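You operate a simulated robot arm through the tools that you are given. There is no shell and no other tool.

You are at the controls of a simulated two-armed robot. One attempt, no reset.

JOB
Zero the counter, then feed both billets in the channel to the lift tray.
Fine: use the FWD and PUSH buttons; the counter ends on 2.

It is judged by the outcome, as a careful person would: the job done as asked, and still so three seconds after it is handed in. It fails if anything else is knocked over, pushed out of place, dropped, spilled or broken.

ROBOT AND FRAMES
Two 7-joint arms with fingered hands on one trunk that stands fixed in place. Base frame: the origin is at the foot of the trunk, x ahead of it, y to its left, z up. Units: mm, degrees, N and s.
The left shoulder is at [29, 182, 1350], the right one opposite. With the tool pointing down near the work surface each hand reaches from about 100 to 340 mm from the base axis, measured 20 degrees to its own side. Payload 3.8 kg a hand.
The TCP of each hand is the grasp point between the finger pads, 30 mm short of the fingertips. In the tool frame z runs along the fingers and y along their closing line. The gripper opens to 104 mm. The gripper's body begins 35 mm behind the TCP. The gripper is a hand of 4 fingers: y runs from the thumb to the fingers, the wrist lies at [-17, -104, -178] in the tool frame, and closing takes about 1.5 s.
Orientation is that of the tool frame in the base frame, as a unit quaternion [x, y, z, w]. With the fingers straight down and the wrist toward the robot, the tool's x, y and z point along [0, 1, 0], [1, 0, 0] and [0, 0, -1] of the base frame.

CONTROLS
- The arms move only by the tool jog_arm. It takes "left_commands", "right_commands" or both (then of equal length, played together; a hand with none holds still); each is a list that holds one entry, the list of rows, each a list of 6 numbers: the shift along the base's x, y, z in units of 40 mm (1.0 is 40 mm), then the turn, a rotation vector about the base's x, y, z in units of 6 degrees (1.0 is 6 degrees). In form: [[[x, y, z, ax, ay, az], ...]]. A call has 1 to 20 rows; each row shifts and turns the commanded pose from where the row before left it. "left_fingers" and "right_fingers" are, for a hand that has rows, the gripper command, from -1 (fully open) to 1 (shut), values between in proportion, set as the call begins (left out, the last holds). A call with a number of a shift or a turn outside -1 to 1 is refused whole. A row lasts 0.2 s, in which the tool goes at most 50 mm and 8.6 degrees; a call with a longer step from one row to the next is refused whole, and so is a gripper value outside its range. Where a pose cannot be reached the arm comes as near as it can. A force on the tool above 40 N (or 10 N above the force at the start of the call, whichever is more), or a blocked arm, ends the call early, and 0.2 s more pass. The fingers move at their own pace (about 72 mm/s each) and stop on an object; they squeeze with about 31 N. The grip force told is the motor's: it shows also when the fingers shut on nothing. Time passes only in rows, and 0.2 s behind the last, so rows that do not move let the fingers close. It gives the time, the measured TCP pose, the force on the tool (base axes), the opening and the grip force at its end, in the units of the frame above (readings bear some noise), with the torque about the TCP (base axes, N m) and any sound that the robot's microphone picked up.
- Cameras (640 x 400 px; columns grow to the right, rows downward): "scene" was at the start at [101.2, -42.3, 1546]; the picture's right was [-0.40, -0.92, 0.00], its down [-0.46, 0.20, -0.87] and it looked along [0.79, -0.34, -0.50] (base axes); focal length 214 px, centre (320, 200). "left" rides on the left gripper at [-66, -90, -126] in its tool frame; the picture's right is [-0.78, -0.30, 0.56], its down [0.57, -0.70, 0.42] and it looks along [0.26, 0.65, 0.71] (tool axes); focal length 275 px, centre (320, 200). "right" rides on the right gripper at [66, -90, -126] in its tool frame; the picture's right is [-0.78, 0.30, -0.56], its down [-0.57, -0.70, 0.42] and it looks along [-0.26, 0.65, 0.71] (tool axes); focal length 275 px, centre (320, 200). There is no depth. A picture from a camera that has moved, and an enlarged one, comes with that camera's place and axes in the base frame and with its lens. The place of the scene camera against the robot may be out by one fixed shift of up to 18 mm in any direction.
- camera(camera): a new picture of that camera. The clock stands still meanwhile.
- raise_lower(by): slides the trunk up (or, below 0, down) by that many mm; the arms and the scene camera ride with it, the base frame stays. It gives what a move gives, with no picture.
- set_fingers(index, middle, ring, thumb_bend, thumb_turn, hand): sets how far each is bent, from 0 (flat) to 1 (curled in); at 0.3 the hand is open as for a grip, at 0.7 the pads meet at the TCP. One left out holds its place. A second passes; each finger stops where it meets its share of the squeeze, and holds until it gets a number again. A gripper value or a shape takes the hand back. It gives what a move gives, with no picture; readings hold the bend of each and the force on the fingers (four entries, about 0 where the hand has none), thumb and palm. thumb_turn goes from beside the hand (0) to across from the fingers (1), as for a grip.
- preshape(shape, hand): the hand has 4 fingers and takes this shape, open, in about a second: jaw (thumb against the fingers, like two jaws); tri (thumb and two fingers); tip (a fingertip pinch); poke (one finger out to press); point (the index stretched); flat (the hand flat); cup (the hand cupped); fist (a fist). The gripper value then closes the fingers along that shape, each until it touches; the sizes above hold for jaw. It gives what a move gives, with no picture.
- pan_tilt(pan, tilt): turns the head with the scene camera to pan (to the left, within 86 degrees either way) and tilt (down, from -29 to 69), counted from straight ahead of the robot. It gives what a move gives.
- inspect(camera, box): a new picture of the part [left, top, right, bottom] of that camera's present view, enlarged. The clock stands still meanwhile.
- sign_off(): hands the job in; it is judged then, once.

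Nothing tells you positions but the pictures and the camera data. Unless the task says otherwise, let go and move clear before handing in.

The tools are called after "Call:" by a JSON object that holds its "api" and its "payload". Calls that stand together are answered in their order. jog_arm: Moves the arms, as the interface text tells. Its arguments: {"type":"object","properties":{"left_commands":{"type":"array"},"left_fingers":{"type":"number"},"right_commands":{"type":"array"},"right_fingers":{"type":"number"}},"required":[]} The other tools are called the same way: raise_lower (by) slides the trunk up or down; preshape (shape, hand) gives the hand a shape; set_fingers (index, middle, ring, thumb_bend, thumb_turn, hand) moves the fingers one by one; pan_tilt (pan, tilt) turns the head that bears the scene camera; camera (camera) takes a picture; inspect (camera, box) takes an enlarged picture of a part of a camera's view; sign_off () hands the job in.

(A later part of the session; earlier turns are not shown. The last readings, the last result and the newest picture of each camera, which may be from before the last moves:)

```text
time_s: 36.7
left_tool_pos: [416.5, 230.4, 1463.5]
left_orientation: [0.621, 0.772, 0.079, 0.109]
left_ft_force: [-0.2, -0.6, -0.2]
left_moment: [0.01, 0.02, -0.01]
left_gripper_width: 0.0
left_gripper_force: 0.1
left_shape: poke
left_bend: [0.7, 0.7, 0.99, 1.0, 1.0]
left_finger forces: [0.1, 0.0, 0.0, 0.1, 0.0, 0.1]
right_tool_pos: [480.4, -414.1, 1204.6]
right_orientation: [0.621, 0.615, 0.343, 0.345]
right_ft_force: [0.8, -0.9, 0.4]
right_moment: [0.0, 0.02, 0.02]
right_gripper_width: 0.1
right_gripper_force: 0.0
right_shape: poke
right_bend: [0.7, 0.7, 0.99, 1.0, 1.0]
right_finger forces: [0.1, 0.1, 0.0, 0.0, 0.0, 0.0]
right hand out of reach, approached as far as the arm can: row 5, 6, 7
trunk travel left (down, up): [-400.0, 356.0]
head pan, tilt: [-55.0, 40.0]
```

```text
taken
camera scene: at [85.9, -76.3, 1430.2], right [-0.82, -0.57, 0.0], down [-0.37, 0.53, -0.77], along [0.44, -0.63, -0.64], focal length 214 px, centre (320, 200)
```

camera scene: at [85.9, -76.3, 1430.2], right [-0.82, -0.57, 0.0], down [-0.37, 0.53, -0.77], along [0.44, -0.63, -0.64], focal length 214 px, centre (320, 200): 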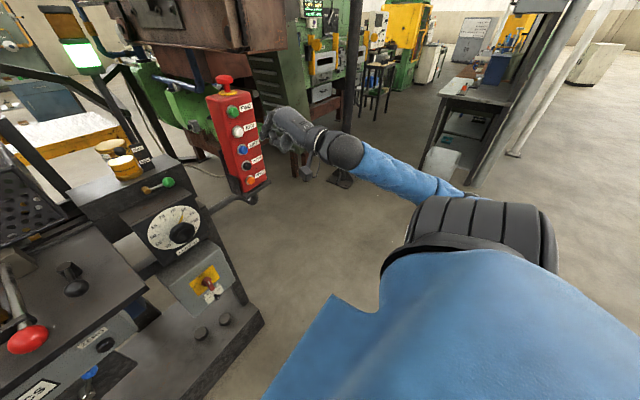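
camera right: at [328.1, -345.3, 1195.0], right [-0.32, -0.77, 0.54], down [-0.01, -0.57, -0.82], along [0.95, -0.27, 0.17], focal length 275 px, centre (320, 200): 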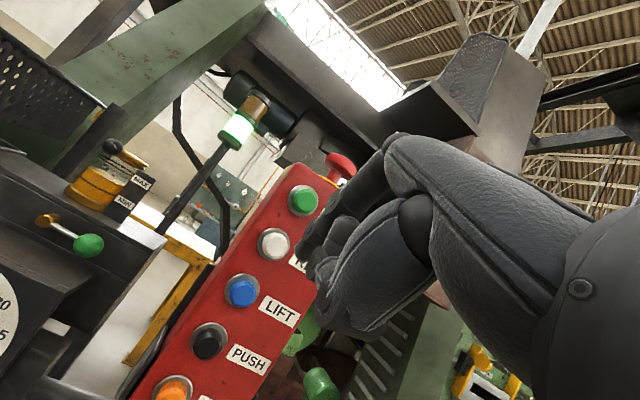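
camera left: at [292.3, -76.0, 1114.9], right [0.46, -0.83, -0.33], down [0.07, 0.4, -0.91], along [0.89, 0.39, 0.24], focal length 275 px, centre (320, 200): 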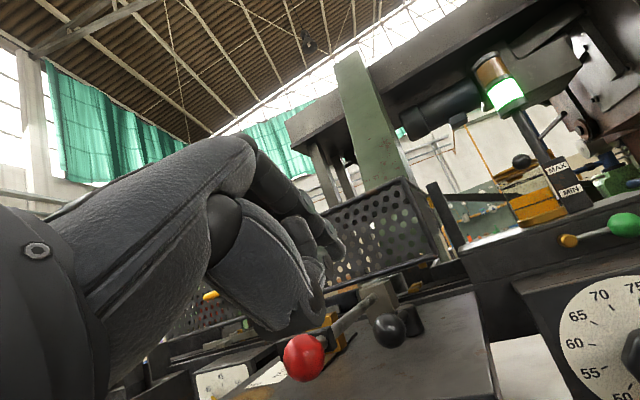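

The right hand is well placed in front of the pendant with its arm extended. Hand-camera triangulation puts FWD at (610, -410, 1235) and PUSH at (609, -410, 1072), so the scene camera is off by about 20 mm. By the same method ZERO is near (509, 57, 935). I'll lower the trunk 100 mm for the left arm and look at its configuration.

Call:
{"api": "raise_lower", "payload": {"by": -100}}

Call:
{"api": "pan_tilt", "payload": {"pan": 60, "tilt": 25}}

Call:
{"api": "camera", "payload": {"camera": "scene"}}

Call:
{"api": "camera", "payload": {"camera": "left"}}

```text
time_s: 38.1
left_tool_pos: [416.4, 231.6, 1362.8]
left_orientation: [0.62, 0.773, 0.08, 0.109]
left_ft_force: [-0.7, -0.6, -0.1]
left_moment: [0.02, 0.0, -0.02]
left_gripper_width: 0.0
left_gripper_force: 0.0
left_shape: poke
left_bend: [0.7, 0.7, 0.99, 1.0, 1.0]
left_finger forces: [0.0, 0.1, 0.0, 0.1, 0.0, 0.1]
right_tool_pos: [481.0, -412.8, 1105.4]
right_orientation: [0.621, 0.614, 0.343, 0.345]
right_ft_force: [-0.3, -0.3, -0.2]
right_moment: [-0.01, 0.0, 0.01]
right_gripper_width: 0.3
right_gripper_force: 0.0
right_shape: poke
right_bend: [0.7, 0.7, 0.99, 1.0, 1.0]
right_finger forces: [0.1, 0.0, 0.0, 0.0, 0.0, 0.0]
trunk travel left (down, up): [-300.0, 456.0]
head pan, tilt: [-55.0, 40.0]
```

```text
time_s: 40.0
left_tool_pos: [417.3, 231.1, 1363.0]
left_orientation: [0.62, 0.773, 0.08, 0.108]
left_ft_force: [0.0, -0.5, 1.0]
left_moment: [0.02, 0.01, -0.01]
left_gripper_width: 0.0
left_gripper_force: 0.1
left_shape: poke
left_bend: [0.7, 0.7, 0.99, 1.0, 1.0]
left_finger forces: [0.1, 0.1, 0.0, 0.0, 0.0, 0.0]
right_tool_pos: [481.1, -413.0, 1105.3]
right_orientation: [0.622, 0.614, 0.342, 0.345]
right_ft_force: [-1.3, 0.3, -0.1]
right_moment: [0.02, -0.01, 0.02]
right_gripper_width: 0.1
right_gripper_force: 0.1
right_shape: poke
right_bend: [0.7, 0.7, 0.99, 1.0, 1.0]
right_finger forces: [0.0, 0.0, 0.0, 0.0, 0.0, 0.0]
trunk travel left (down, up): [-300.0, 456.0]
head pan, tilt: [60.0, 25.0]
```

```text
taken
camera scene: at [115.5, 73.7, 1352.3], right [0.87, -0.5, 0.0], down [-0.21, -0.37, -0.91], along [0.45, 0.78, -0.42], focal length 214 px, centre (320, 200)
```

scene: 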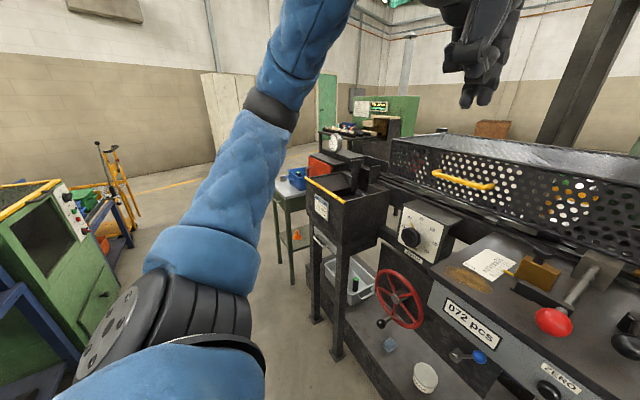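

```text
taken
camera left: at [312.9, 148.2, 1465.8], right [0.03, -0.83, -0.56], down [-0.67, 0.4, -0.63], along [0.75, 0.39, -0.54], focal length 275 px, centre (320, 200)
```

left: 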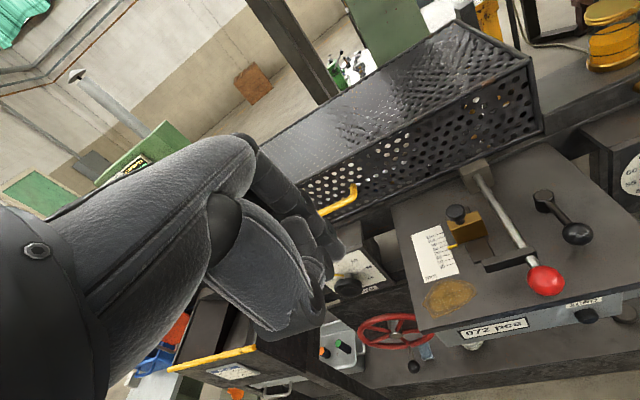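

The left arm is stretched upward. The right arm's elbow dropped once its hand went out to the side, so I'll take the left hand out to the left the same way (clear space near y≈400, with the hopper beyond y≈650) while tilting it forward.

Call:
{"api": "jog_arm", "payload": {"left_commands": [[[0.13, 0.55, -0.66, 0, -0.95, -0.25], [0.13, 0.55, -0.66, 0, -0.95, -0.25], [0.13, 0.55, -0.66, 0, -0.95, -0.25], [0.13, 0.55, -0.66, 0, -0.95, -0.25], [0.13, 0.55, -0.66, 0, -0.95, -0.25], [0.13, 0.55, -0.66, 0, -0.95, -0.25], [0.13, 0.55, -0.66, 0, -0.95, -0.25], [0.13, 0.55, -0.66, 0, -0.95, -0.25]]]}}

Call:
{"api": "camera", "payload": {"camera": "scene"}}

Call:
{"api": "camera", "payload": {"camera": "left"}}

```text
time_s: 41.8
left_tool_pos: [464.5, 413.4, 1155.9]
left_orientation: [0.616, 0.604, 0.302, 0.406]
left_ft_force: [-0.2, 0.7, -1.4]
left_moment: [-0.01, 0.0, -0.01]
left_gripper_width: 0.1
left_gripper_force: 0.1
left_shape: poke
left_bend: [0.7, 0.7, 0.99, 1.0, 1.0]
left_finger forces: [0.0, 0.0, 0.0, 0.1, 0.0, 0.0]
left hand out of reach, approached as far as the arm can: row 6
right_tool_pos: [481.3, -411.5, 1104.3]
right_orientation: [0.621, 0.615, 0.343, 0.344]
right_ft_force: [0.2, 0.0, -0.1]
right_moment: [0.03, -0.05, -0.02]
right_gripper_width: 0.0
right_gripper_force: 0.1
right_shape: poke
right_bend: [0.7, 0.7, 0.99, 1.0, 1.0]
right_finger forces: [0.1, 0.0, 0.1, 0.1, 0.1, 0.0]
trunk travel left (down, up): [-300.0, 456.0]
head pan, tilt: [60.0, 25.0]
```

```text
taken
camera scene: at [115.6, 74.6, 1352.2], right [0.87, -0.5, 0.0], down [-0.21, -0.37, -0.91], along [0.45, 0.78, -0.42], focal length 214 px, centre (320, 200)
```

scene: 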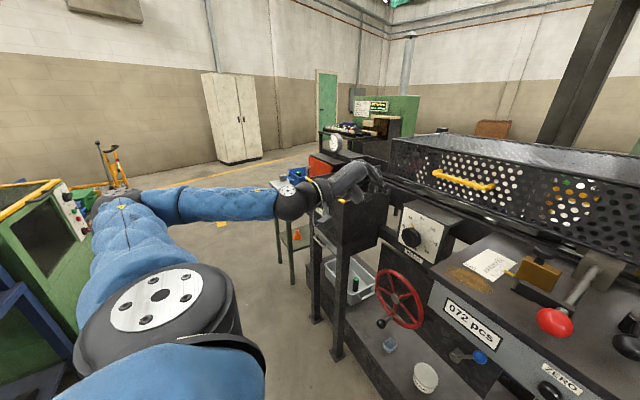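

```text
taken
camera left: at [305.2, 360.1, 1149.0], right [0.26, -0.86, -0.44], down [0.07, 0.47, -0.88], along [0.96, 0.2, 0.18], focal length 275 px, centre (320, 200)
```

left: 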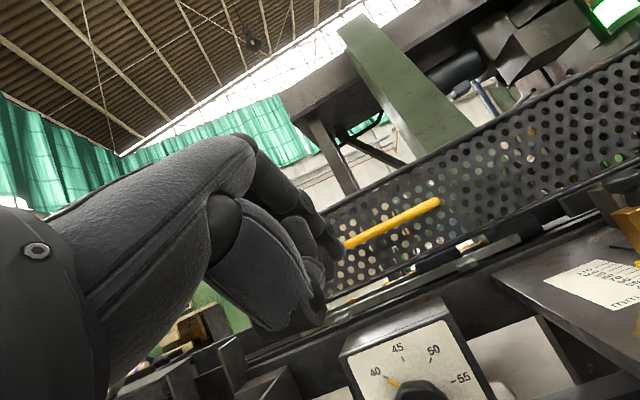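

The left elbow is now out to the side, which is good. I'll bring the left hand across toward ZERO while yawing it to point forward-right, keeping it in front of the panel.

Call:
{"api": "jog_arm", "payload": {"left_commands": [[[-0.3, -0.8, -0.3, 0, 0, -0.9], [-0.3, -0.8, -0.4, 0, 0, -0.9], [-0.3, -0.8, -0.5, 0, 0, -0.9], [-0.2, -0.9, -0.5, 0, 0, -0.9], [0, -0.9, -0.5, 0, 0, -0.9], [0, -0.9, -0.5, 0, 0, -0.9]]]}}

Call:
{"api": "pan_tilt", "payload": {"pan": 15, "tilt": 40}}

Call:
{"api": "camera", "payload": {"camera": "scene"}}

Call:
{"api": "camera", "payload": {"camera": "left"}}

```text
time_s: 43.2
left_tool_pos: [433.8, 218.6, 1043.3]
left_orientation: [0.761, 0.406, 0.176, 0.474]
left_ft_force: [0.7, -0.3, -0.2]
left_moment: [0.0, 0.0, 0.0]
left_gripper_width: 0.0
left_gripper_force: 0.1
left_shape: poke
left_bend: [0.7, 0.7, 0.99, 1.0, 1.0]
left_finger forces: [0.0, 0.0, 0.0, 0.0, 0.1, 0.0]
left hand out of reach, approached as far as the arm can: row 3, 4
right_tool_pos: [483.3, -413.3, 1105.7]
right_orientation: [0.621, 0.615, 0.343, 0.344]
right_ft_force: [-0.1, -0.1, 0.6]
right_moment: [0.02, 0.02, -0.02]
right_gripper_width: 0.0
right_gripper_force: 0.0
right_shape: poke
right_bend: [0.7, 0.7, 0.99, 1.0, 1.0]
right_finger forces: [0.0, 0.0, 0.0, 0.1, 0.0, 0.1]
trunk travel left (down, up): [-300.0, 456.0]
head pan, tilt: [60.0, 25.0]
```

```text
time_s: 44.3
left_tool_pos: [434.4, 219.2, 1045.3]
left_orientation: [0.76, 0.407, 0.177, 0.474]
left_ft_force: [0.3, -0.7, 0.4]
left_moment: [-0.01, -0.03, -0.01]
left_gripper_width: 0.2
left_gripper_force: 0.0
left_shape: poke
left_bend: [0.7, 0.7, 0.99, 1.0, 1.0]
left_finger forces: [0.1, 0.0, 0.1, 0.0, 0.0, 0.0]
right_tool_pos: [481.0, -412.7, 1103.6]
right_orientation: [0.621, 0.615, 0.342, 0.344]
right_ft_force: [0.8, 0.2, 0.9]
right_moment: [-0.01, -0.01, -0.01]
right_gripper_width: 0.0
right_gripper_force: 0.1
right_shape: poke
right_bend: [0.7, 0.7, 0.99, 1.0, 1.0]
right_finger forces: [0.0, 0.0, 0.0, 0.0, 0.0, 0.0]
trunk travel left (down, up): [-300.0, 456.0]
head pan, tilt: [15.0, 40.0]
```

```text
taken
camera scene: at [151.5, 16.0, 1329.0], right [0.26, -0.97, 0.0], down [-0.62, -0.17, -0.77], along [0.74, 0.2, -0.64], focal length 214 px, centre (320, 200)
```

scene: 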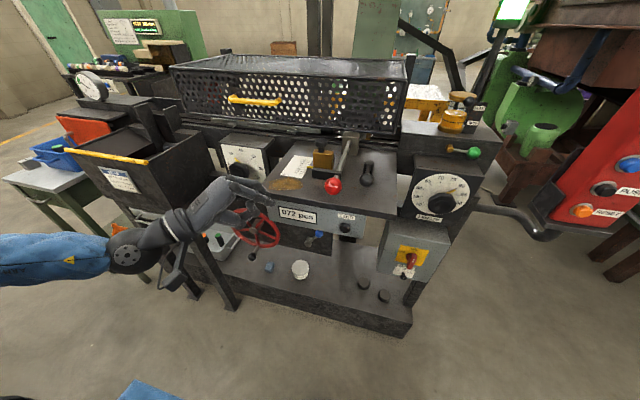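

```text
taken
camera left: at [271.0, 259.1, 1036.0], right [-0.24, -0.87, -0.44], down [0.31, 0.36, -0.88], along [0.92, -0.34, 0.18], focal length 275 px, centre (320, 200)
```

left: 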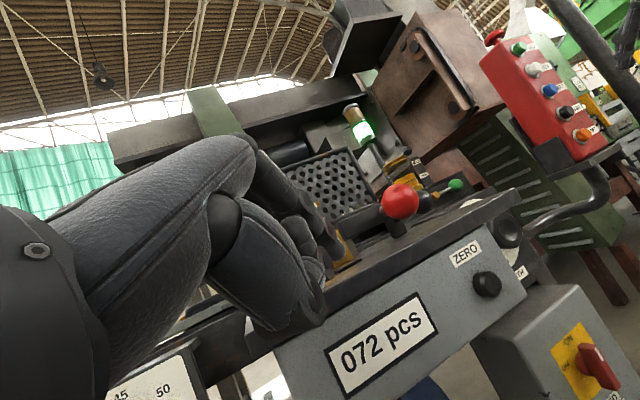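

Very good view. With both hand cameras, ZERO is at (506, 54, 939), the plate's front edge is at x≈506, z≈1000, and the red ball is at (515, 90, 1049). I'll lower the left hand to sit in front of ZERO with less yaw (about -20°) and a flatter tilt (about 70°), so the palm stays clear of the plate and ball.

Call:
{"api": "jog_arm", "payload": {"left_commands": [[[-0.2, -0.6, -0.5, 0, 0, 0.7], [-0.1, -0.8, -0.5, 0, 0, 0.7], [0, -0.8, -0.5, -0.2, -0.5, 0.7], [0, -0.8, -0.5, -0.2, -0.5, 0.7], [0, -0.8, -0.4, -0.2, -0.5, 0.7]]]}}

Call:
{"api": "camera", "payload": {"camera": "scene"}}

Call:
{"api": "camera", "payload": {"camera": "left"}}

```text
time_s: 45.5
left_tool_pos: [431.9, 71.7, 940.1]
left_orientation: [0.639, 0.508, 0.305, 0.491]
left_ft_force: [-0.3, -0.1, -0.2]
left_moment: [0.01, 0.0, 0.01]
left_gripper_width: 0.0
left_gripper_force: 0.0
left_shape: poke
left_bend: [0.7, 0.7, 0.99, 1.0, 1.0]
left_finger forces: [0.1, 0.0, 0.0, 0.0, 0.0, 0.1]
left hand out of reach, approached as far as the arm can: row 1, 2
right_tool_pos: [482.7, -414.4, 1105.1]
right_orientation: [0.621, 0.615, 0.343, 0.344]
right_ft_force: [-0.4, 0.4, 0.7]
right_moment: [-0.04, 0.0, 0.01]
right_gripper_width: 0.1
right_gripper_force: 0.0
right_shape: poke
right_bend: [0.7, 0.7, 0.99, 1.0, 1.0]
right_finger forces: [0.0, 0.0, 0.1, 0.0, 0.1, 0.0]
trunk travel left (down, up): [-300.0, 456.0]
head pan, tilt: [15.0, 40.0]
```

```text
taken
camera scene: at [151.4, 15.4, 1329.0], right [0.26, -0.97, 0.0], down [-0.62, -0.17, -0.77], along [0.74, 0.2, -0.64], focal length 214 px, centre (320, 200)
```

scene: 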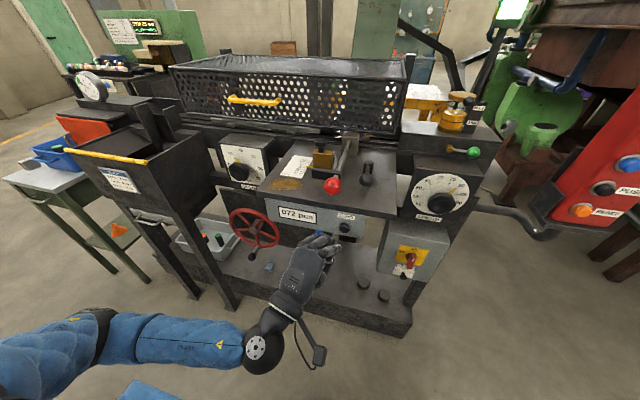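

```text
taken
camera left: at [269.5, 48.5, 906.7], right [0.16, -0.91, -0.38], down [0.3, 0.41, -0.86], along [0.94, 0.02, 0.34], focal length 275 px, centre (320, 200)
```

left: 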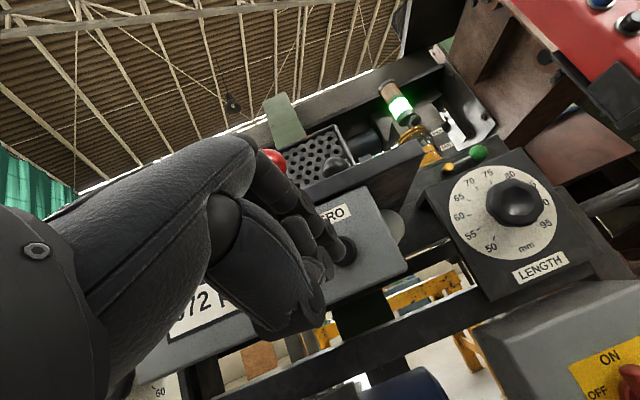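

The fingertips are now about 45 mm in front of ZERO, which the latest view puts at (506, 53, 941). I'll line up slightly right and up, then move in slowly.

Call:
{"api": "jog_arm", "payload": {"left_commands": [[[0.2, -0.22, 0.25, 0, 0, 0], [0.4, 0, 0, 0, 0, 0]]]}}

Call:
{"api": "camera", "payload": {"camera": "left"}}

Call:
{"api": "inspect", "payload": {"camera": "scene", "box": [260, 170, 400, 280]}}

```text
time_s: 46.1
left_tool_pos: [456.8, 62.3, 950.9]
left_orientation: [0.64, 0.508, 0.302, 0.491]
left_ft_force: [0.8, 0.7, 0.8]
left_moment: [-0.01, 0.01, -0.03]
left_gripper_width: 0.1
left_gripper_force: 0.0
left_shape: poke
left_bend: [0.7, 0.7, 0.99, 1.0, 1.0]
left_finger forces: [0.0, 0.0, 0.0, 0.0, 0.0, 0.1]
right_tool_pos: [481.8, -413.4, 1103.2]
right_orientation: [0.621, 0.615, 0.342, 0.344]
right_ft_force: [0.2, 0.0, 0.1]
right_moment: [-0.03, -0.05, 0.0]
right_gripper_width: 0.0
right_gripper_force: 0.0
right_shape: poke
right_bend: [0.7, 0.7, 0.99, 1.0, 1.0]
right_finger forces: [0.0, 0.0, 0.0, 0.1, 0.0, 0.0]
trunk travel left (down, up): [-300.0, 456.0]
head pan, tilt: [15.0, 40.0]
```

```text
taken
camera left: at [293.4, 39.6, 916.8], right [0.16, -0.91, -0.38], down [0.3, 0.41, -0.86], along [0.94, 0.02, 0.34], focal length 275 px, centre (320, 200)
```

left: 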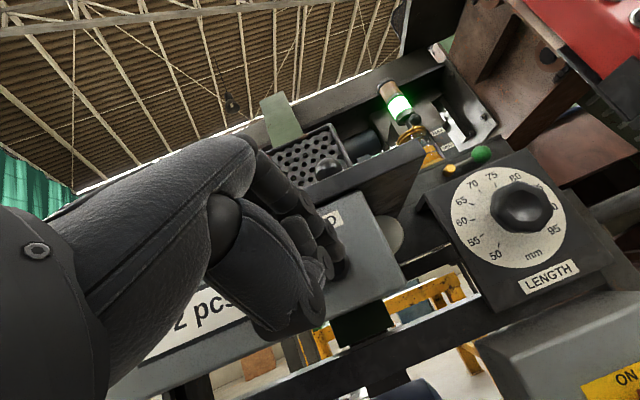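

```text
3.64 times, centred on (330, 225) of scene
camera zoom: at [151.6, 16.0, 1329.0], right [0.26, -0.97, 0.0], down [-0.62, -0.17, -0.77], along [0.74, 0.2, -0.64], focal length 780 px, centre (284, 109)
```

zoom: 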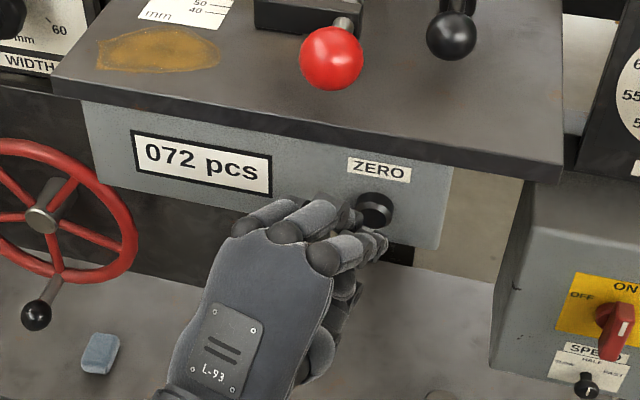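

The fingertips are close to the knob. I'll zoom in from both cameras to check alignment before pressing.

Call:
{"api": "inspect", "payload": {"camera": "scene", "box": [315, 195, 365, 245]}}

Call:
{"api": "inspect", "payload": {"camera": "left", "box": [260, 180, 400, 320]}}

```text
8.00 times, centred on (340, 220) of scene
camera zoom: at [151.6, 16.0, 1329.0], right [0.26, -0.97, 0.0], down [-0.62, -0.17, -0.77], along [0.74, 0.2, -0.64], focal length 1716 px, centre (160, 40)
```

zoom: 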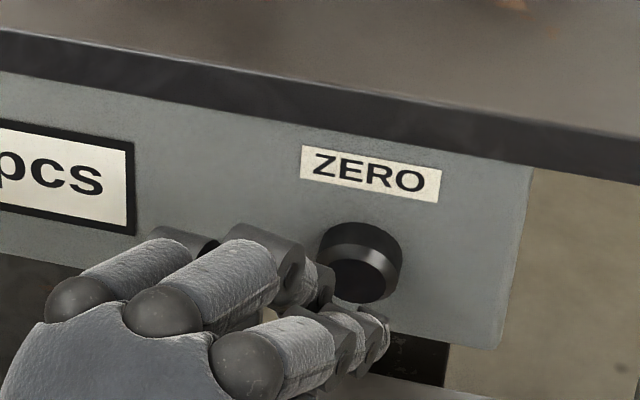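

```text
2.86 times, centred on (330, 250) of left
camera zoom: at [293.4, 39.6, 916.8], right [0.16, -0.91, -0.38], down [0.3, 0.41, -0.86], along [0.94, 0.02, 0.34], focal length 786 px, centre (291, 57)
```

zoom: 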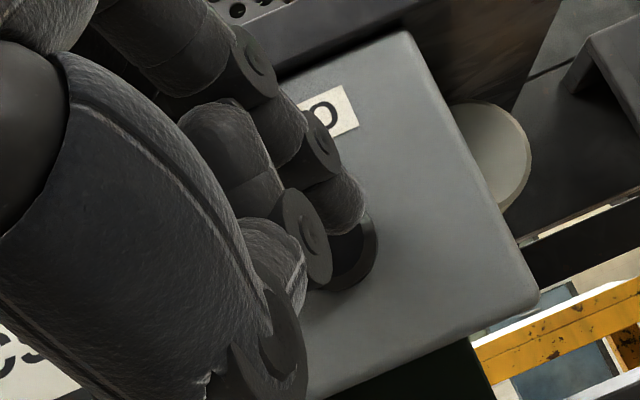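

Aligned: the two fingertips straddle the knob's centre along the approach. Pressing in slowly along +x.

Call:
{"api": "jog_arm", "payload": {"left_commands": [[[0.3, 0, 0, 0, 0, 0], [0.15, 0, 0, 0, 0, 0], [0.1, 0, 0, 0, 0, 0], [0.1, 0, 0, 0, 0, 0]]]}}

Call:
{"api": "inspect", "payload": {"camera": "scene", "box": [260, 190, 380, 260]}}

```text
time_s: 47.1
left_tool_pos: [478.2, 62.2, 952.0]
left_orientation: [0.64, 0.507, 0.301, 0.492]
left_ft_force: [-26.3, 4.3, 0.7]
left_moment: [0.04, 0.24, 0.3]
left_gripper_width: 0.0
left_gripper_force: 0.1
left_shape: poke
left_bend: [0.7, 0.7, 0.99, 1.0, 1.0]
left_finger forces: [0.0, 26.6, 0.0, 0.0, 0.1, 0.1]
right_tool_pos: [478.3, -412.1, 1105.8]
right_orientation: [0.62, 0.615, 0.344, 0.345]
right_ft_force: [-0.4, 0.0, 0.5]
right_moment: [0.01, 0.0, -0.03]
right_gripper_width: 0.0
right_gripper_force: 0.0
right_shape: poke
right_bend: [0.7, 0.7, 0.99, 1.0, 1.0]
right_finger forces: [0.0, 0.0, 0.0, 0.0, 0.1, 0.0]
trunk travel left (down, up): [-300.0, 456.0]
head pan, tilt: [15.0, 40.0]
heard: click
```

```text
5.33 times, centred on (320, 225) of scene
camera zoom: at [147.6, 16.5, 1329.5], right [0.26, -0.97, 0.0], down [-0.62, -0.17, -0.77], along [0.74, 0.2, -0.64], focal length 1144 px, centre (320, 67)
```

zoom: 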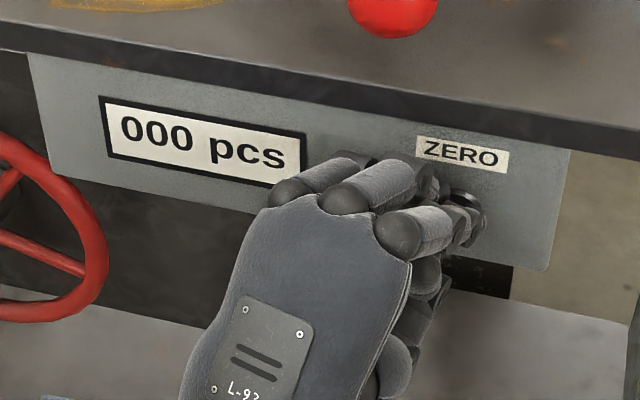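

The counter now reads 000 pcs and a click was heard. I'll back the left hand straight off and then away to the left.

Call:
{"api": "jog_arm", "payload": {"left_commands": [[[-0.4, 0, 0, 0, 0, 0], [-0.8, 0, 0, 0, 0, 0], [0, 0.6, 0.2, 0, 0, 0], [0, 0.9, 0.3, 0, 0, 0], [0, 0.9, 0.3, 0, 0, 0], [0, 0.9, 0.3, 0, 0, 0], [0, 0.9, 0.3, 0, 0, 0]]]}}

Call:
{"api": "pan_tilt", "payload": {"pan": 10, "tilt": 30}}

Call:
{"api": "camera", "payload": {"camera": "scene"}}

Call:
{"api": "camera", "payload": {"camera": "right"}}

```text
time_s: 48.7
left_tool_pos: [434.5, 230.0, 1005.8]
left_orientation: [0.64, 0.508, 0.303, 0.491]
left_ft_force: [-0.6, -0.4, 0.2]
left_moment: [0.02, -0.01, 0.0]
left_gripper_width: 0.4
left_gripper_force: 0.1
left_shape: poke
left_bend: [0.7, 0.7, 0.99, 1.0, 1.0]
left_finger forces: [0.1, 0.1, 0.0, 0.0, 0.1, 0.1]
right_tool_pos: [481.9, -412.9, 1105.2]
right_orientation: [0.621, 0.615, 0.342, 0.344]
right_ft_force: [0.1, -0.1, 0.6]
right_moment: [-0.02, -0.01, 0.02]
right_gripper_width: 0.0
right_gripper_force: 0.0
right_shape: poke
right_bend: [0.7, 0.7, 0.99, 1.0, 1.0]
right_finger forces: [0.0, 0.0, 0.1, 0.0, 0.1, 0.0]
trunk travel left (down, up): [-300.0, 456.0]
head pan, tilt: [15.0, 40.0]
```

```text
time_s: 49.4
left_tool_pos: [433.7, 229.2, 1006.8]
left_orientation: [0.641, 0.508, 0.301, 0.491]
left_ft_force: [0.4, 0.3, 0.9]
left_moment: [-0.01, -0.02, -0.02]
left_gripper_width: 0.0
left_gripper_force: 0.1
left_shape: poke
left_bend: [0.7, 0.7, 0.99, 1.0, 1.0]
left_finger forces: [0.1, 0.0, 0.0, 0.0, 0.0, 0.0]
right_tool_pos: [482.8, -413.0, 1105.0]
right_orientation: [0.622, 0.615, 0.342, 0.345]
right_ft_force: [0.1, -0.3, 0.5]
right_moment: [0.02, 0.0, 0.0]
right_gripper_width: 0.0
right_gripper_force: 0.1
right_shape: poke
right_bend: [0.7, 0.7, 0.99, 1.0, 1.0]
right_finger forces: [0.0, 0.1, 0.1, 0.0, 0.0, 0.1]
trunk travel left (down, up): [-300.0, 456.0]
head pan, tilt: [10.0, 30.0]
```

```text
taken
camera scene: at [158.4, 9.7, 1344.3], right [0.17, -0.98, 0.0], down [-0.49, -0.09, -0.87], along [0.85, 0.15, -0.5], focal length 214 px, centre (320, 200)
```

scene: 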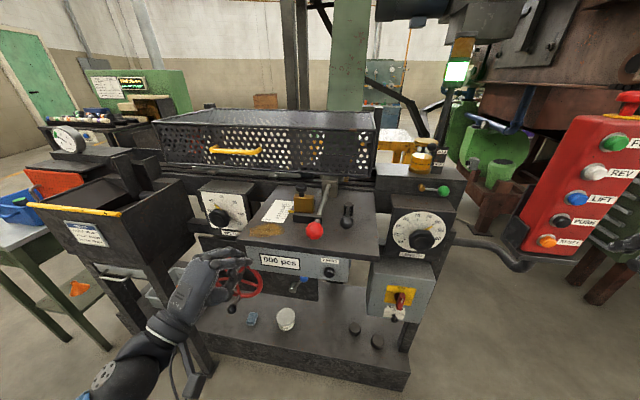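

```text
taken
camera right: at [328.9, -345.4, 1095.1], right [-0.32, -0.77, 0.54], down [-0.02, -0.57, -0.82], along [0.95, -0.27, 0.17], focal length 275 px, centre (320, 200)
```

right: 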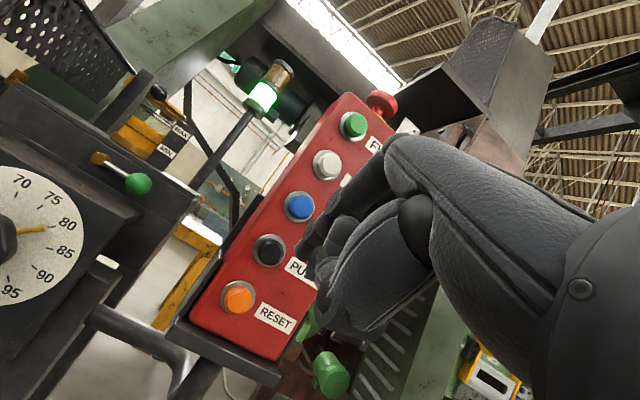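

The counter holds at 000. Before pressing FWD I want to find the billets and tray, so I'll look through the guard from this viewpoint and with the left camera.

Call:
{"api": "camera", "payload": {"camera": "left"}}

Call:
{"api": "inspect", "payload": {"camera": "scene", "box": [150, 100, 270, 190]}}

Call:
{"api": "inspect", "payload": {"camera": "scene", "box": [260, 100, 390, 200]}}

Call:
{"api": "inspect", "payload": {"camera": "scene", "box": [360, 60, 480, 190]}}

```text
taken
camera left: at [271.3, 206.9, 972.0], right [0.16, -0.91, -0.38], down [0.3, 0.41, -0.86], along [0.94, 0.02, 0.34], focal length 275 px, centre (320, 200)
```

left: 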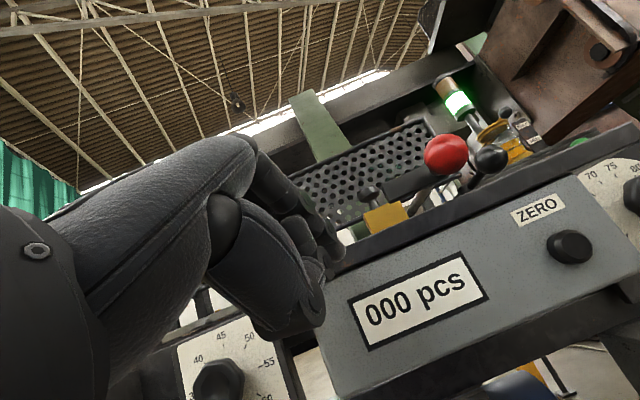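

```text
4.44 times, centred on (210, 145) of scene
camera zoom: at [158.4, 9.7, 1344.3], right [0.17, -0.98, 0.0], down [-0.49, -0.09, -0.87], along [0.85, 0.15, -0.5], focal length 953 px, centre (809, 444)
```

zoom: 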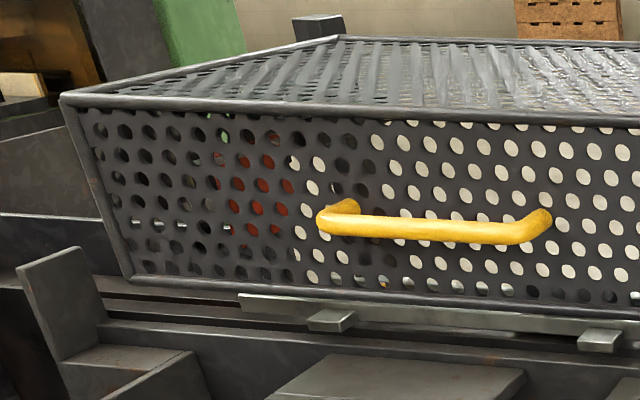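

```text
4.00 times, centred on (325, 150) of scene
camera zoom: at [158.4, 9.7, 1344.3], right [0.17, -0.98, 0.0], down [-0.49, -0.09, -0.87], along [0.85, 0.15, -0.5], focal length 858 px, centre (300, 400)
```

zoom: 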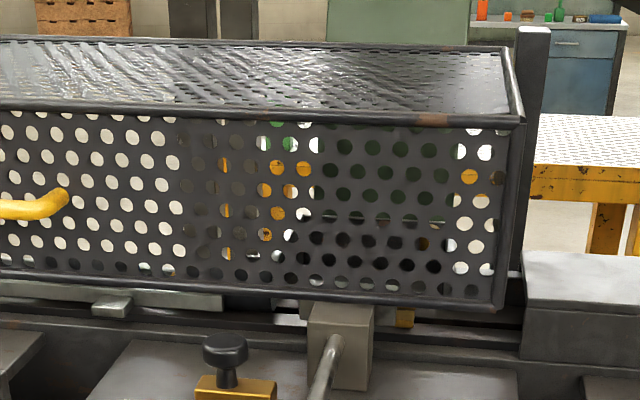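

```text
3.08 times, centred on (420, 125) of scene
camera zoom: at [158.4, 9.7, 1344.3], right [0.17, -0.98, 0.0], down [-0.49, -0.09, -0.87], along [0.85, 0.15, -0.5], focal length 660 px, centre (12, 431)
```

zoom: 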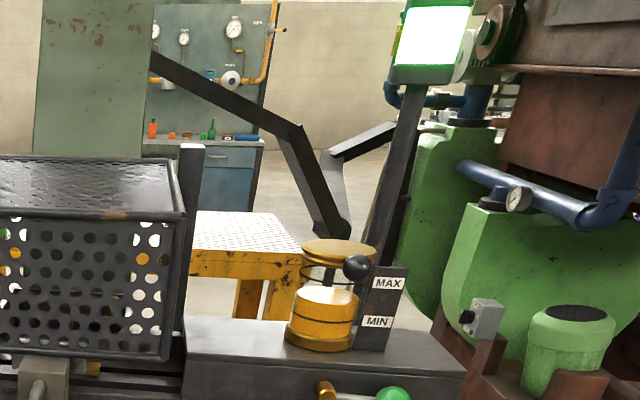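

I can't make out the billets yet, so I'll compare pictures before and after each press. Hand-camera fixes repeat well: FWD (610, -409, 1235), PUSH (609, -410, 1073). Now the right hand goes up to FWD height, then forward to about 25 mm short.

Call:
{"api": "jog_arm", "payload": {"right_commands": [[[0, 0.02, 0.9, 0, 0, 0], [0, 0.02, 0.9, 0, 0, 0], [0, 0.02, 0.9, 0, 0, 0], [0, 0.02, 0.9, 0, 0, 0], [0.6, 0, 0, 0, 0, 0], [0.6, 0, 0, 0, 0, 0], [0.5, 0, 0, 0, 0, 0]]]}}

Call:
{"api": "camera", "payload": {"camera": "right"}}

Call:
{"api": "pan_tilt", "payload": {"pan": -25, "tilt": 20}}

Call:
{"api": "camera", "payload": {"camera": "scene"}}

```text
time_s: 51.0
left_tool_pos: [434.5, 229.7, 1003.9]
left_orientation: [0.64, 0.507, 0.302, 0.492]
left_ft_force: [-0.1, 0.6, 0.5]
left_moment: [0.0, -0.01, -0.02]
left_gripper_width: 0.0
left_gripper_force: 0.1
left_shape: poke
left_bend: [0.7, 0.7, 0.99, 1.0, 1.0]
left_finger forces: [0.1, 0.1, 0.0, 0.1, 0.0, 0.1]
right_tool_pos: [550.2, -409.5, 1250.1]
right_orientation: [0.622, 0.615, 0.342, 0.345]
right_ft_force: [0.3, 0.2, -0.1]
right_moment: [0.0, 0.0, 0.01]
right_gripper_width: 0.0
right_gripper_force: 0.1
right_shape: poke
right_bend: [0.7, 0.7, 0.99, 1.0, 1.0]
right_finger forces: [0.0, 0.0, 0.0, 0.1, 0.0, 0.1]
trunk travel left (down, up): [-300.0, 456.0]
head pan, tilt: [10.0, 30.0]
```

```text
taken
camera right: at [397.7, -341.8, 1239.2], right [-0.32, -0.77, 0.54], down [-0.02, -0.57, -0.82], along [0.95, -0.28, 0.17], focal length 275 px, centre (320, 200)
```

right: 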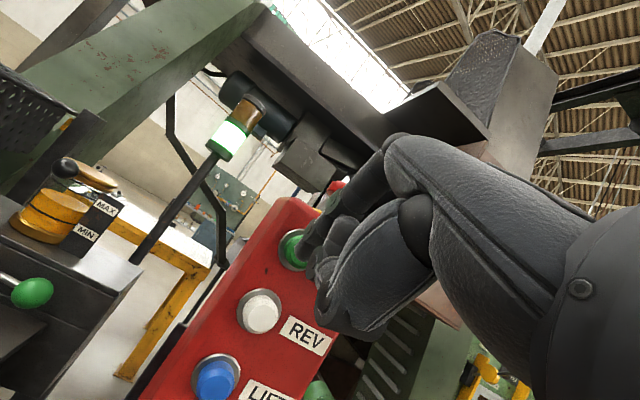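

```text
time_s: 52.0
left_tool_pos: [433.7, 230.4, 1006.0]
left_orientation: [0.639, 0.509, 0.303, 0.49]
left_ft_force: [0.0, -0.3, 0.8]
left_moment: [0.0, -0.03, 0.02]
left_gripper_width: 0.1
left_gripper_force: 0.1
left_shape: poke
left_bend: [0.7, 0.7, 0.99, 1.0, 1.0]
left_finger forces: [0.0, 0.0, 0.0, 0.0, 0.0, 0.0]
right_tool_pos: [550.5, -408.8, 1248.8]
right_orientation: [0.621, 0.615, 0.342, 0.345]
right_ft_force: [0.1, -0.1, 0.9]
right_moment: [-0.04, -0.01, 0.01]
right_gripper_width: 0.1
right_gripper_force: 0.0
right_shape: poke
right_bend: [0.7, 0.7, 0.99, 1.0, 1.0]
right_finger forces: [0.0, 0.0, 0.1, 0.1, 0.1, 0.0]
trunk travel left (down, up): [-300.0, 456.0]
head pan, tilt: [-25.0, 20.0]
```

```text
taken
camera scene: at [153.9, -45.4, 1360.4], right [-0.42, -0.91, 0.0], down [-0.31, 0.14, -0.94], along [0.85, -0.4, -0.34], focal length 214 px, centre (320, 200)
```

scene: 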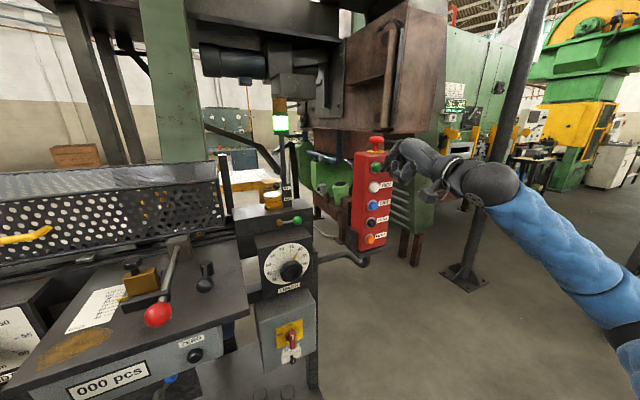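

The right fingertips are about 34 mm in front of FWD and on its axis. I'll turn the head back to the channel view first, then press FWD gently.

Call:
{"api": "pan_tilt", "payload": {"pan": 5, "tilt": 30}}

Call:
{"api": "camera", "payload": {"camera": "scene"}}

Call:
{"api": "inspect", "payload": {"camera": "scene", "box": [100, 90, 380, 220]}}

Call:
{"api": "jog_arm", "payload": {"right_commands": [[[0.4, 0, 0, 0, 0, 0], [0.2, 0, 0, 0, 0, 0], [0.15, 0, 0, 0, 0, 0], [0.1, 0, 0, 0, 0, 0]]]}}

Call:
{"api": "inspect", "payload": {"camera": "scene", "box": [100, 90, 380, 220]}}

```text
time_s: 53.0
left_tool_pos: [434.4, 229.9, 1005.3]
left_orientation: [0.64, 0.508, 0.302, 0.491]
left_ft_force: [0.1, -0.4, 0.1]
left_moment: [0.0, -0.04, 0.01]
left_gripper_width: 0.0
left_gripper_force: 0.0
left_shape: poke
left_bend: [0.7, 0.7, 0.99, 1.0, 1.0]
left_finger forces: [0.1, 0.1, 0.0, 0.0, 0.0, 0.1]
right_tool_pos: [551.1, -409.3, 1247.5]
right_orientation: [0.622, 0.615, 0.341, 0.343]
right_ft_force: [0.0, -0.1, 0.7]
right_moment: [-0.01, -0.01, -0.01]
right_gripper_width: 0.0
right_gripper_force: 0.1
right_shape: poke
right_bend: [0.7, 0.7, 0.99, 1.0, 1.0]
right_finger forces: [0.1, 0.0, 0.1, 0.0, 0.0, 0.0]
trunk travel left (down, up): [-300.0, 456.0]
head pan, tilt: [5.0, 30.0]
```

```text
taken
camera scene: at [159.5, 1.7, 1344.4], right [0.09, -1.0, 0.0], down [-0.5, -0.04, -0.87], along [0.86, 0.08, -0.5], focal length 214 px, centre (320, 200)
```

scene: 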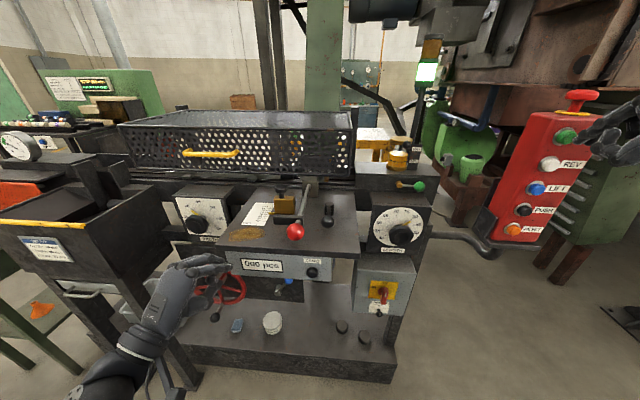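

```text
2.29 times, centred on (240, 155) of scene
camera zoom: at [159.5, 1.7, 1344.4], right [0.09, -1.0, 0.0], down [-0.5, -0.04, -0.87], along [0.86, 0.08, -0.5], focal length 490 px, centre (503, 303)
```

zoom: 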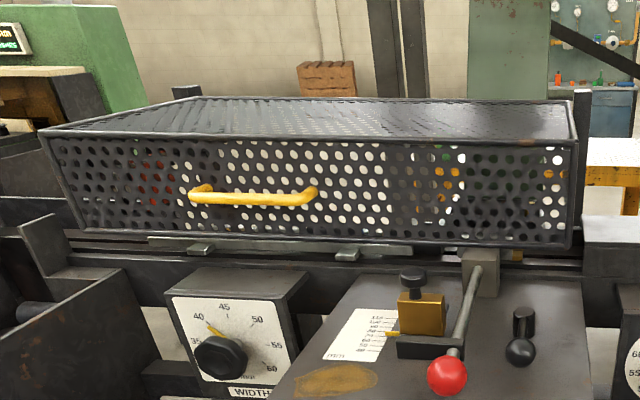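

```text
time_s: 54.0
left_tool_pos: [431.8, 229.6, 1006.8]
left_orientation: [0.639, 0.507, 0.304, 0.492]
left_ft_force: [-0.3, 0.5, -0.3]
left_moment: [0.04, -0.01, 0.0]
left_gripper_width: 0.0
left_gripper_force: 0.1
left_shape: poke
left_bend: [0.7, 0.7, 0.99, 1.0, 1.0]
left_finger forces: [0.0, 0.0, 0.0, 0.0, 0.0, 0.0]
right_tool_pos: [580.2, -408.7, 1251.1]
right_orientation: [0.621, 0.614, 0.343, 0.346]
right_ft_force: [-23.6, 2.4, -2.9]
right_moment: [0.05, 0.41, 0.02]
right_gripper_width: 0.0
right_gripper_force: 0.0
right_shape: poke
right_bend: [0.7, 0.7, 0.99, 1.0, 1.0]
right_finger forces: [16.4, 7.0, 0.1, 0.0, 0.1, 0.0]
trunk travel left (down, up): [-300.0, 456.0]
head pan, tilt: [5.0, 30.0]
heard: click
```

```text
2.29 times, centred on (240, 155) of scene
camera zoom: at [155.4, 1.8, 1344.9], right [0.09, -1.0, 0.0], down [-0.5, -0.04, -0.87], along [0.86, 0.08, -0.5], focal length 490 px, centre (503, 303)
```

zoom: 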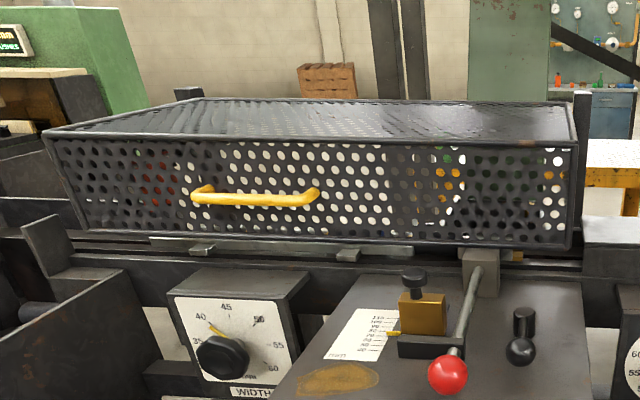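

FWD clicked. I'll release it, give it a moment, and look for motion in the channel.

Call:
{"api": "jog_arm", "payload": {"right_commands": [[[-0.4, 0, 0, 0, 0, 0], [-0.3, 0, 0, 0, 0, 0], [0, 0, 0, 0, 0, 0], [0, 0, 0, 0, 0, 0]]]}}

Call:
{"api": "camera", "payload": {"camera": "scene"}}

Call:
{"api": "inspect", "payload": {"camera": "scene", "box": [100, 90, 380, 220]}}

Call:
{"api": "inspect", "payload": {"camera": "scene", "box": [220, 240, 340, 300]}}

Call:
{"api": "inspect", "payload": {"camera": "scene", "box": [0, 120, 200, 260]}}

```text
time_s: 55.0
left_tool_pos: [434.2, 230.2, 1005.7]
left_orientation: [0.64, 0.507, 0.302, 0.492]
left_ft_force: [0.0, 0.0, -0.1]
left_moment: [0.01, -0.02, -0.03]
left_gripper_width: 0.0
left_gripper_force: 0.2
left_shape: poke
left_bend: [0.7, 0.7, 0.99, 1.0, 1.0]
left_finger forces: [0.0, 0.1, 0.0, 0.0, 0.0, 0.0]
right_tool_pos: [555.9, -410.6, 1248.5]
right_orientation: [0.621, 0.615, 0.342, 0.344]
right_ft_force: [0.2, -1.1, 0.0]
right_moment: [0.01, -0.02, -0.03]
right_gripper_width: 0.0
right_gripper_force: 0.1
right_shape: poke
right_bend: [0.7, 0.7, 0.99, 1.0, 1.0]
right_finger forces: [0.1, 0.1, 0.1, 0.1, 0.1, 0.0]
trunk travel left (down, up): [-300.0, 456.0]
head pan, tilt: [5.0, 30.0]
```

```text
taken
camera scene: at [159.4, 1.8, 1344.3], right [0.09, -1.0, 0.0], down [-0.5, -0.04, -0.87], along [0.86, 0.08, -0.5], focal length 214 px, centre (320, 200)
```

scene: 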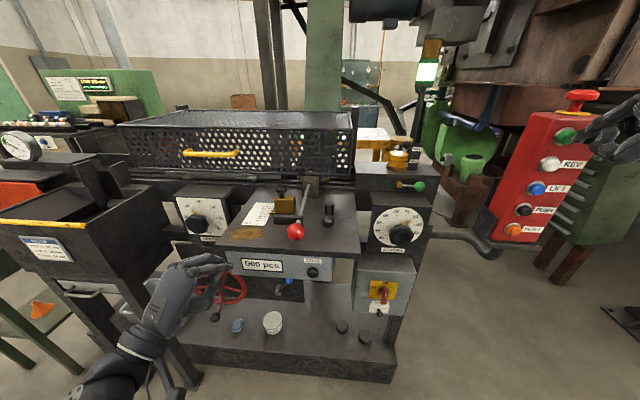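

```text
2.29 times, centred on (240, 155) of scene
camera zoom: at [159.4, 1.8, 1344.3], right [0.09, -1.0, 0.0], down [-0.5, -0.04, -0.87], along [0.86, 0.08, -0.5], focal length 490 px, centre (503, 303)
```

zoom: 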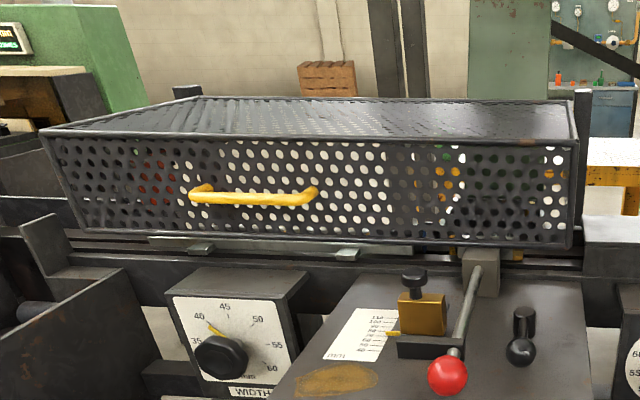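

```text
5.33 times, centred on (280, 270) of scene
camera zoom: at [159.4, 1.8, 1344.3], right [0.09, -1.0, 0.0], down [-0.5, -0.04, -0.87], along [0.86, 0.08, -0.5], focal length 1144 px, centre (533, -173)
```

zoom: 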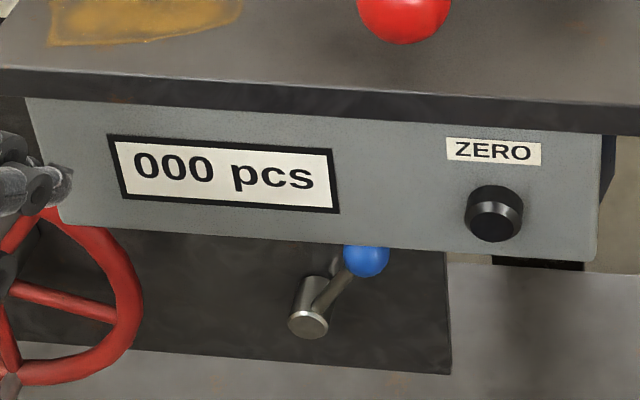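

```text
2.86 times, centred on (100, 190) of scene
camera zoom: at [159.4, 1.8, 1344.3], right [0.09, -1.0, 0.0], down [-0.5, -0.04, -0.87], along [0.86, 0.08, -0.5], focal length 613 px, centre (949, 229)
```

zoom: 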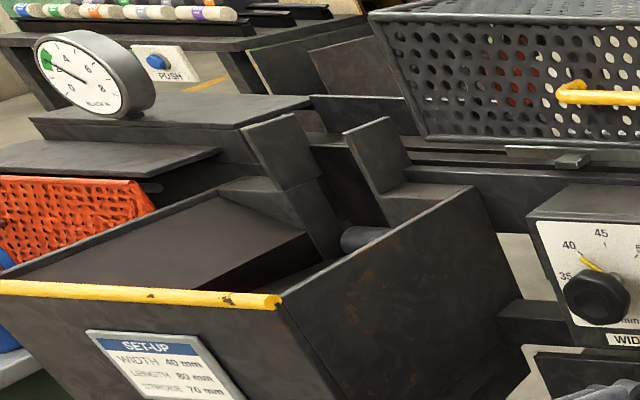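

The stack light is still green and the counter reads 000. I'll zoom in on the channel near the lever block, where a brass-coloured piece may have moved.

Call:
{"api": "inspect", "payload": {"camera": "scene", "box": [260, 170, 380, 230]}}

Call:
{"api": "inspect", "payload": {"camera": "scene", "box": [230, 110, 370, 200]}}

Call:
{"api": "inspect", "payload": {"camera": "scene", "box": [110, 110, 250, 200]}}

Call:
{"api": "camera", "payload": {"camera": "right"}}

```text
5.33 times, centred on (320, 200) of scene
camera zoom: at [159.4, 1.8, 1344.3], right [0.09, -1.0, 0.0], down [-0.5, -0.04, -0.87], along [0.86, 0.08, -0.5], focal length 1144 px, centre (320, 200)
```

zoom: 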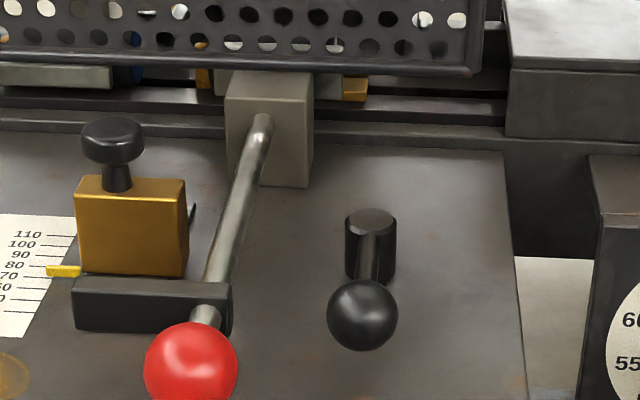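

```text
4.44 times, centred on (300, 155) of scene
camera zoom: at [159.4, 1.8, 1344.3], right [0.09, -1.0, 0.0], down [-0.5, -0.04, -0.87], along [0.86, 0.08, -0.5], focal length 953 px, centre (409, 400)
```

zoom: 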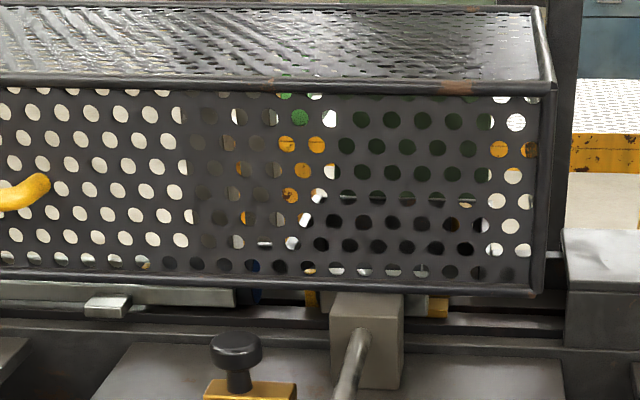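

```text
4.44 times, centred on (180, 155) of scene
camera zoom: at [159.4, 1.8, 1344.3], right [0.09, -1.0, 0.0], down [-0.5, -0.04, -0.87], along [0.86, 0.08, -0.5], focal length 953 px, centre (942, 400)
```

zoom: 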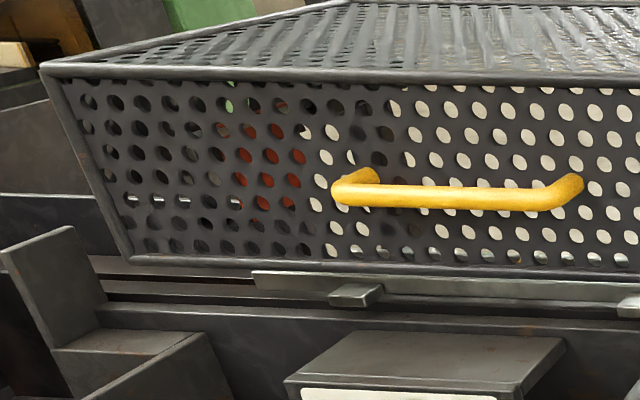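

```text
taken
camera right: at [402.1, -343.1, 1239.7], right [-0.32, -0.77, 0.54], down [-0.02, -0.57, -0.82], along [0.95, -0.27, 0.17], focal length 275 px, centre (320, 200)
```

right: 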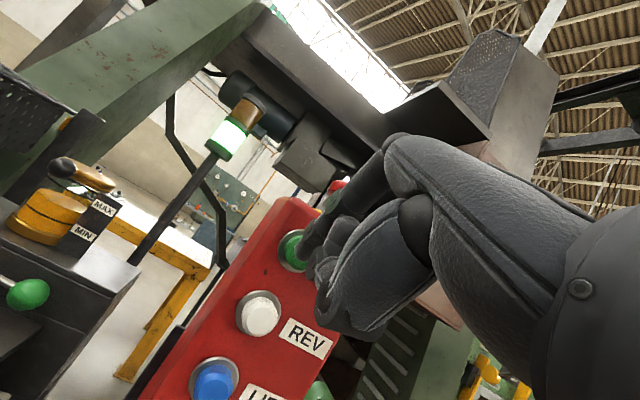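

Something moved: a blue bit and a brass-coloured bit now show in the channel left of the lever block. I'll let a second pass and compare.

Call:
{"api": "jog_arm", "payload": {"right_commands": [[[0, 0, 0, 0, 0, 0], [0, 0, 0, 0, 0, 0], [0, 0, 0, 0, 0, 0], [0, 0, 0, 0, 0, 0], [0, 0, 0, 0, 0, 0]]]}}

Call:
{"api": "inspect", "payload": {"camera": "scene", "box": [260, 170, 380, 230]}}

Call:
{"api": "inspect", "payload": {"camera": "scene", "box": [140, 160, 280, 220]}}

```text
time_s: 56.2
left_tool_pos: [434.2, 229.6, 1005.3]
left_orientation: [0.64, 0.508, 0.302, 0.491]
left_ft_force: [0.5, 0.1, -1.1]
left_moment: [-0.01, 0.0, 0.01]
left_gripper_width: 0.0
left_gripper_force: 0.0
left_shape: poke
left_bend: [0.7, 0.7, 0.99, 1.0, 1.0]
left_finger forces: [0.0, 0.1, 0.0, 0.0, 0.0, 0.0]
right_tool_pos: [554.9, -410.3, 1249.1]
right_orientation: [0.621, 0.615, 0.342, 0.344]
right_ft_force: [-0.4, 0.2, 0.4]
right_moment: [-0.01, 0.01, 0.0]
right_gripper_width: 0.0
right_gripper_force: 0.1
right_shape: poke
right_bend: [0.7, 0.7, 0.99, 1.0, 1.0]
right_finger forces: [0.0, 0.0, 0.1, 0.0, 0.1, 0.0]
trunk travel left (down, up): [-300.0, 456.0]
head pan, tilt: [5.0, 30.0]
```

```text
5.33 times, centred on (320, 200) of scene
camera zoom: at [159.5, 1.8, 1344.3], right [0.09, -1.0, 0.0], down [-0.5, -0.04, -0.87], along [0.86, 0.08, -0.5], focal length 1144 px, centre (320, 200)
```

zoom: 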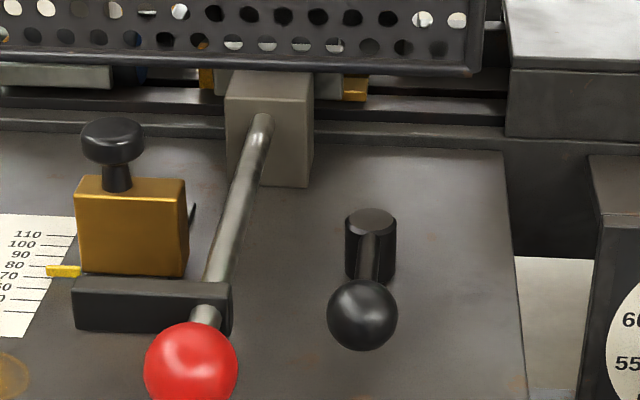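

```text
4.57 times, centred on (210, 190) of scene
camera zoom: at [159.5, 1.8, 1344.3], right [0.09, -1.0, 0.0], down [-0.5, -0.04, -0.87], along [0.86, 0.08, -0.5], focal length 980 px, centre (823, 246)
```

zoom: 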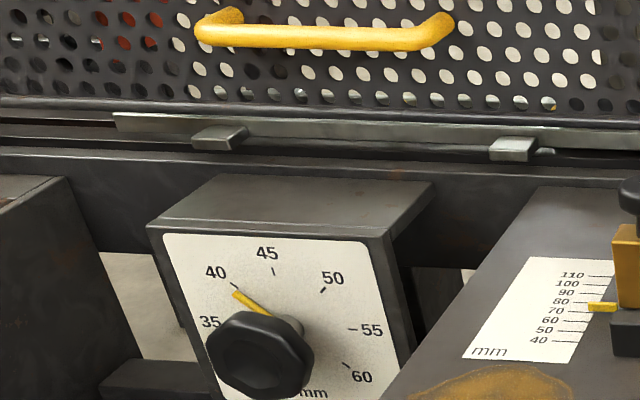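

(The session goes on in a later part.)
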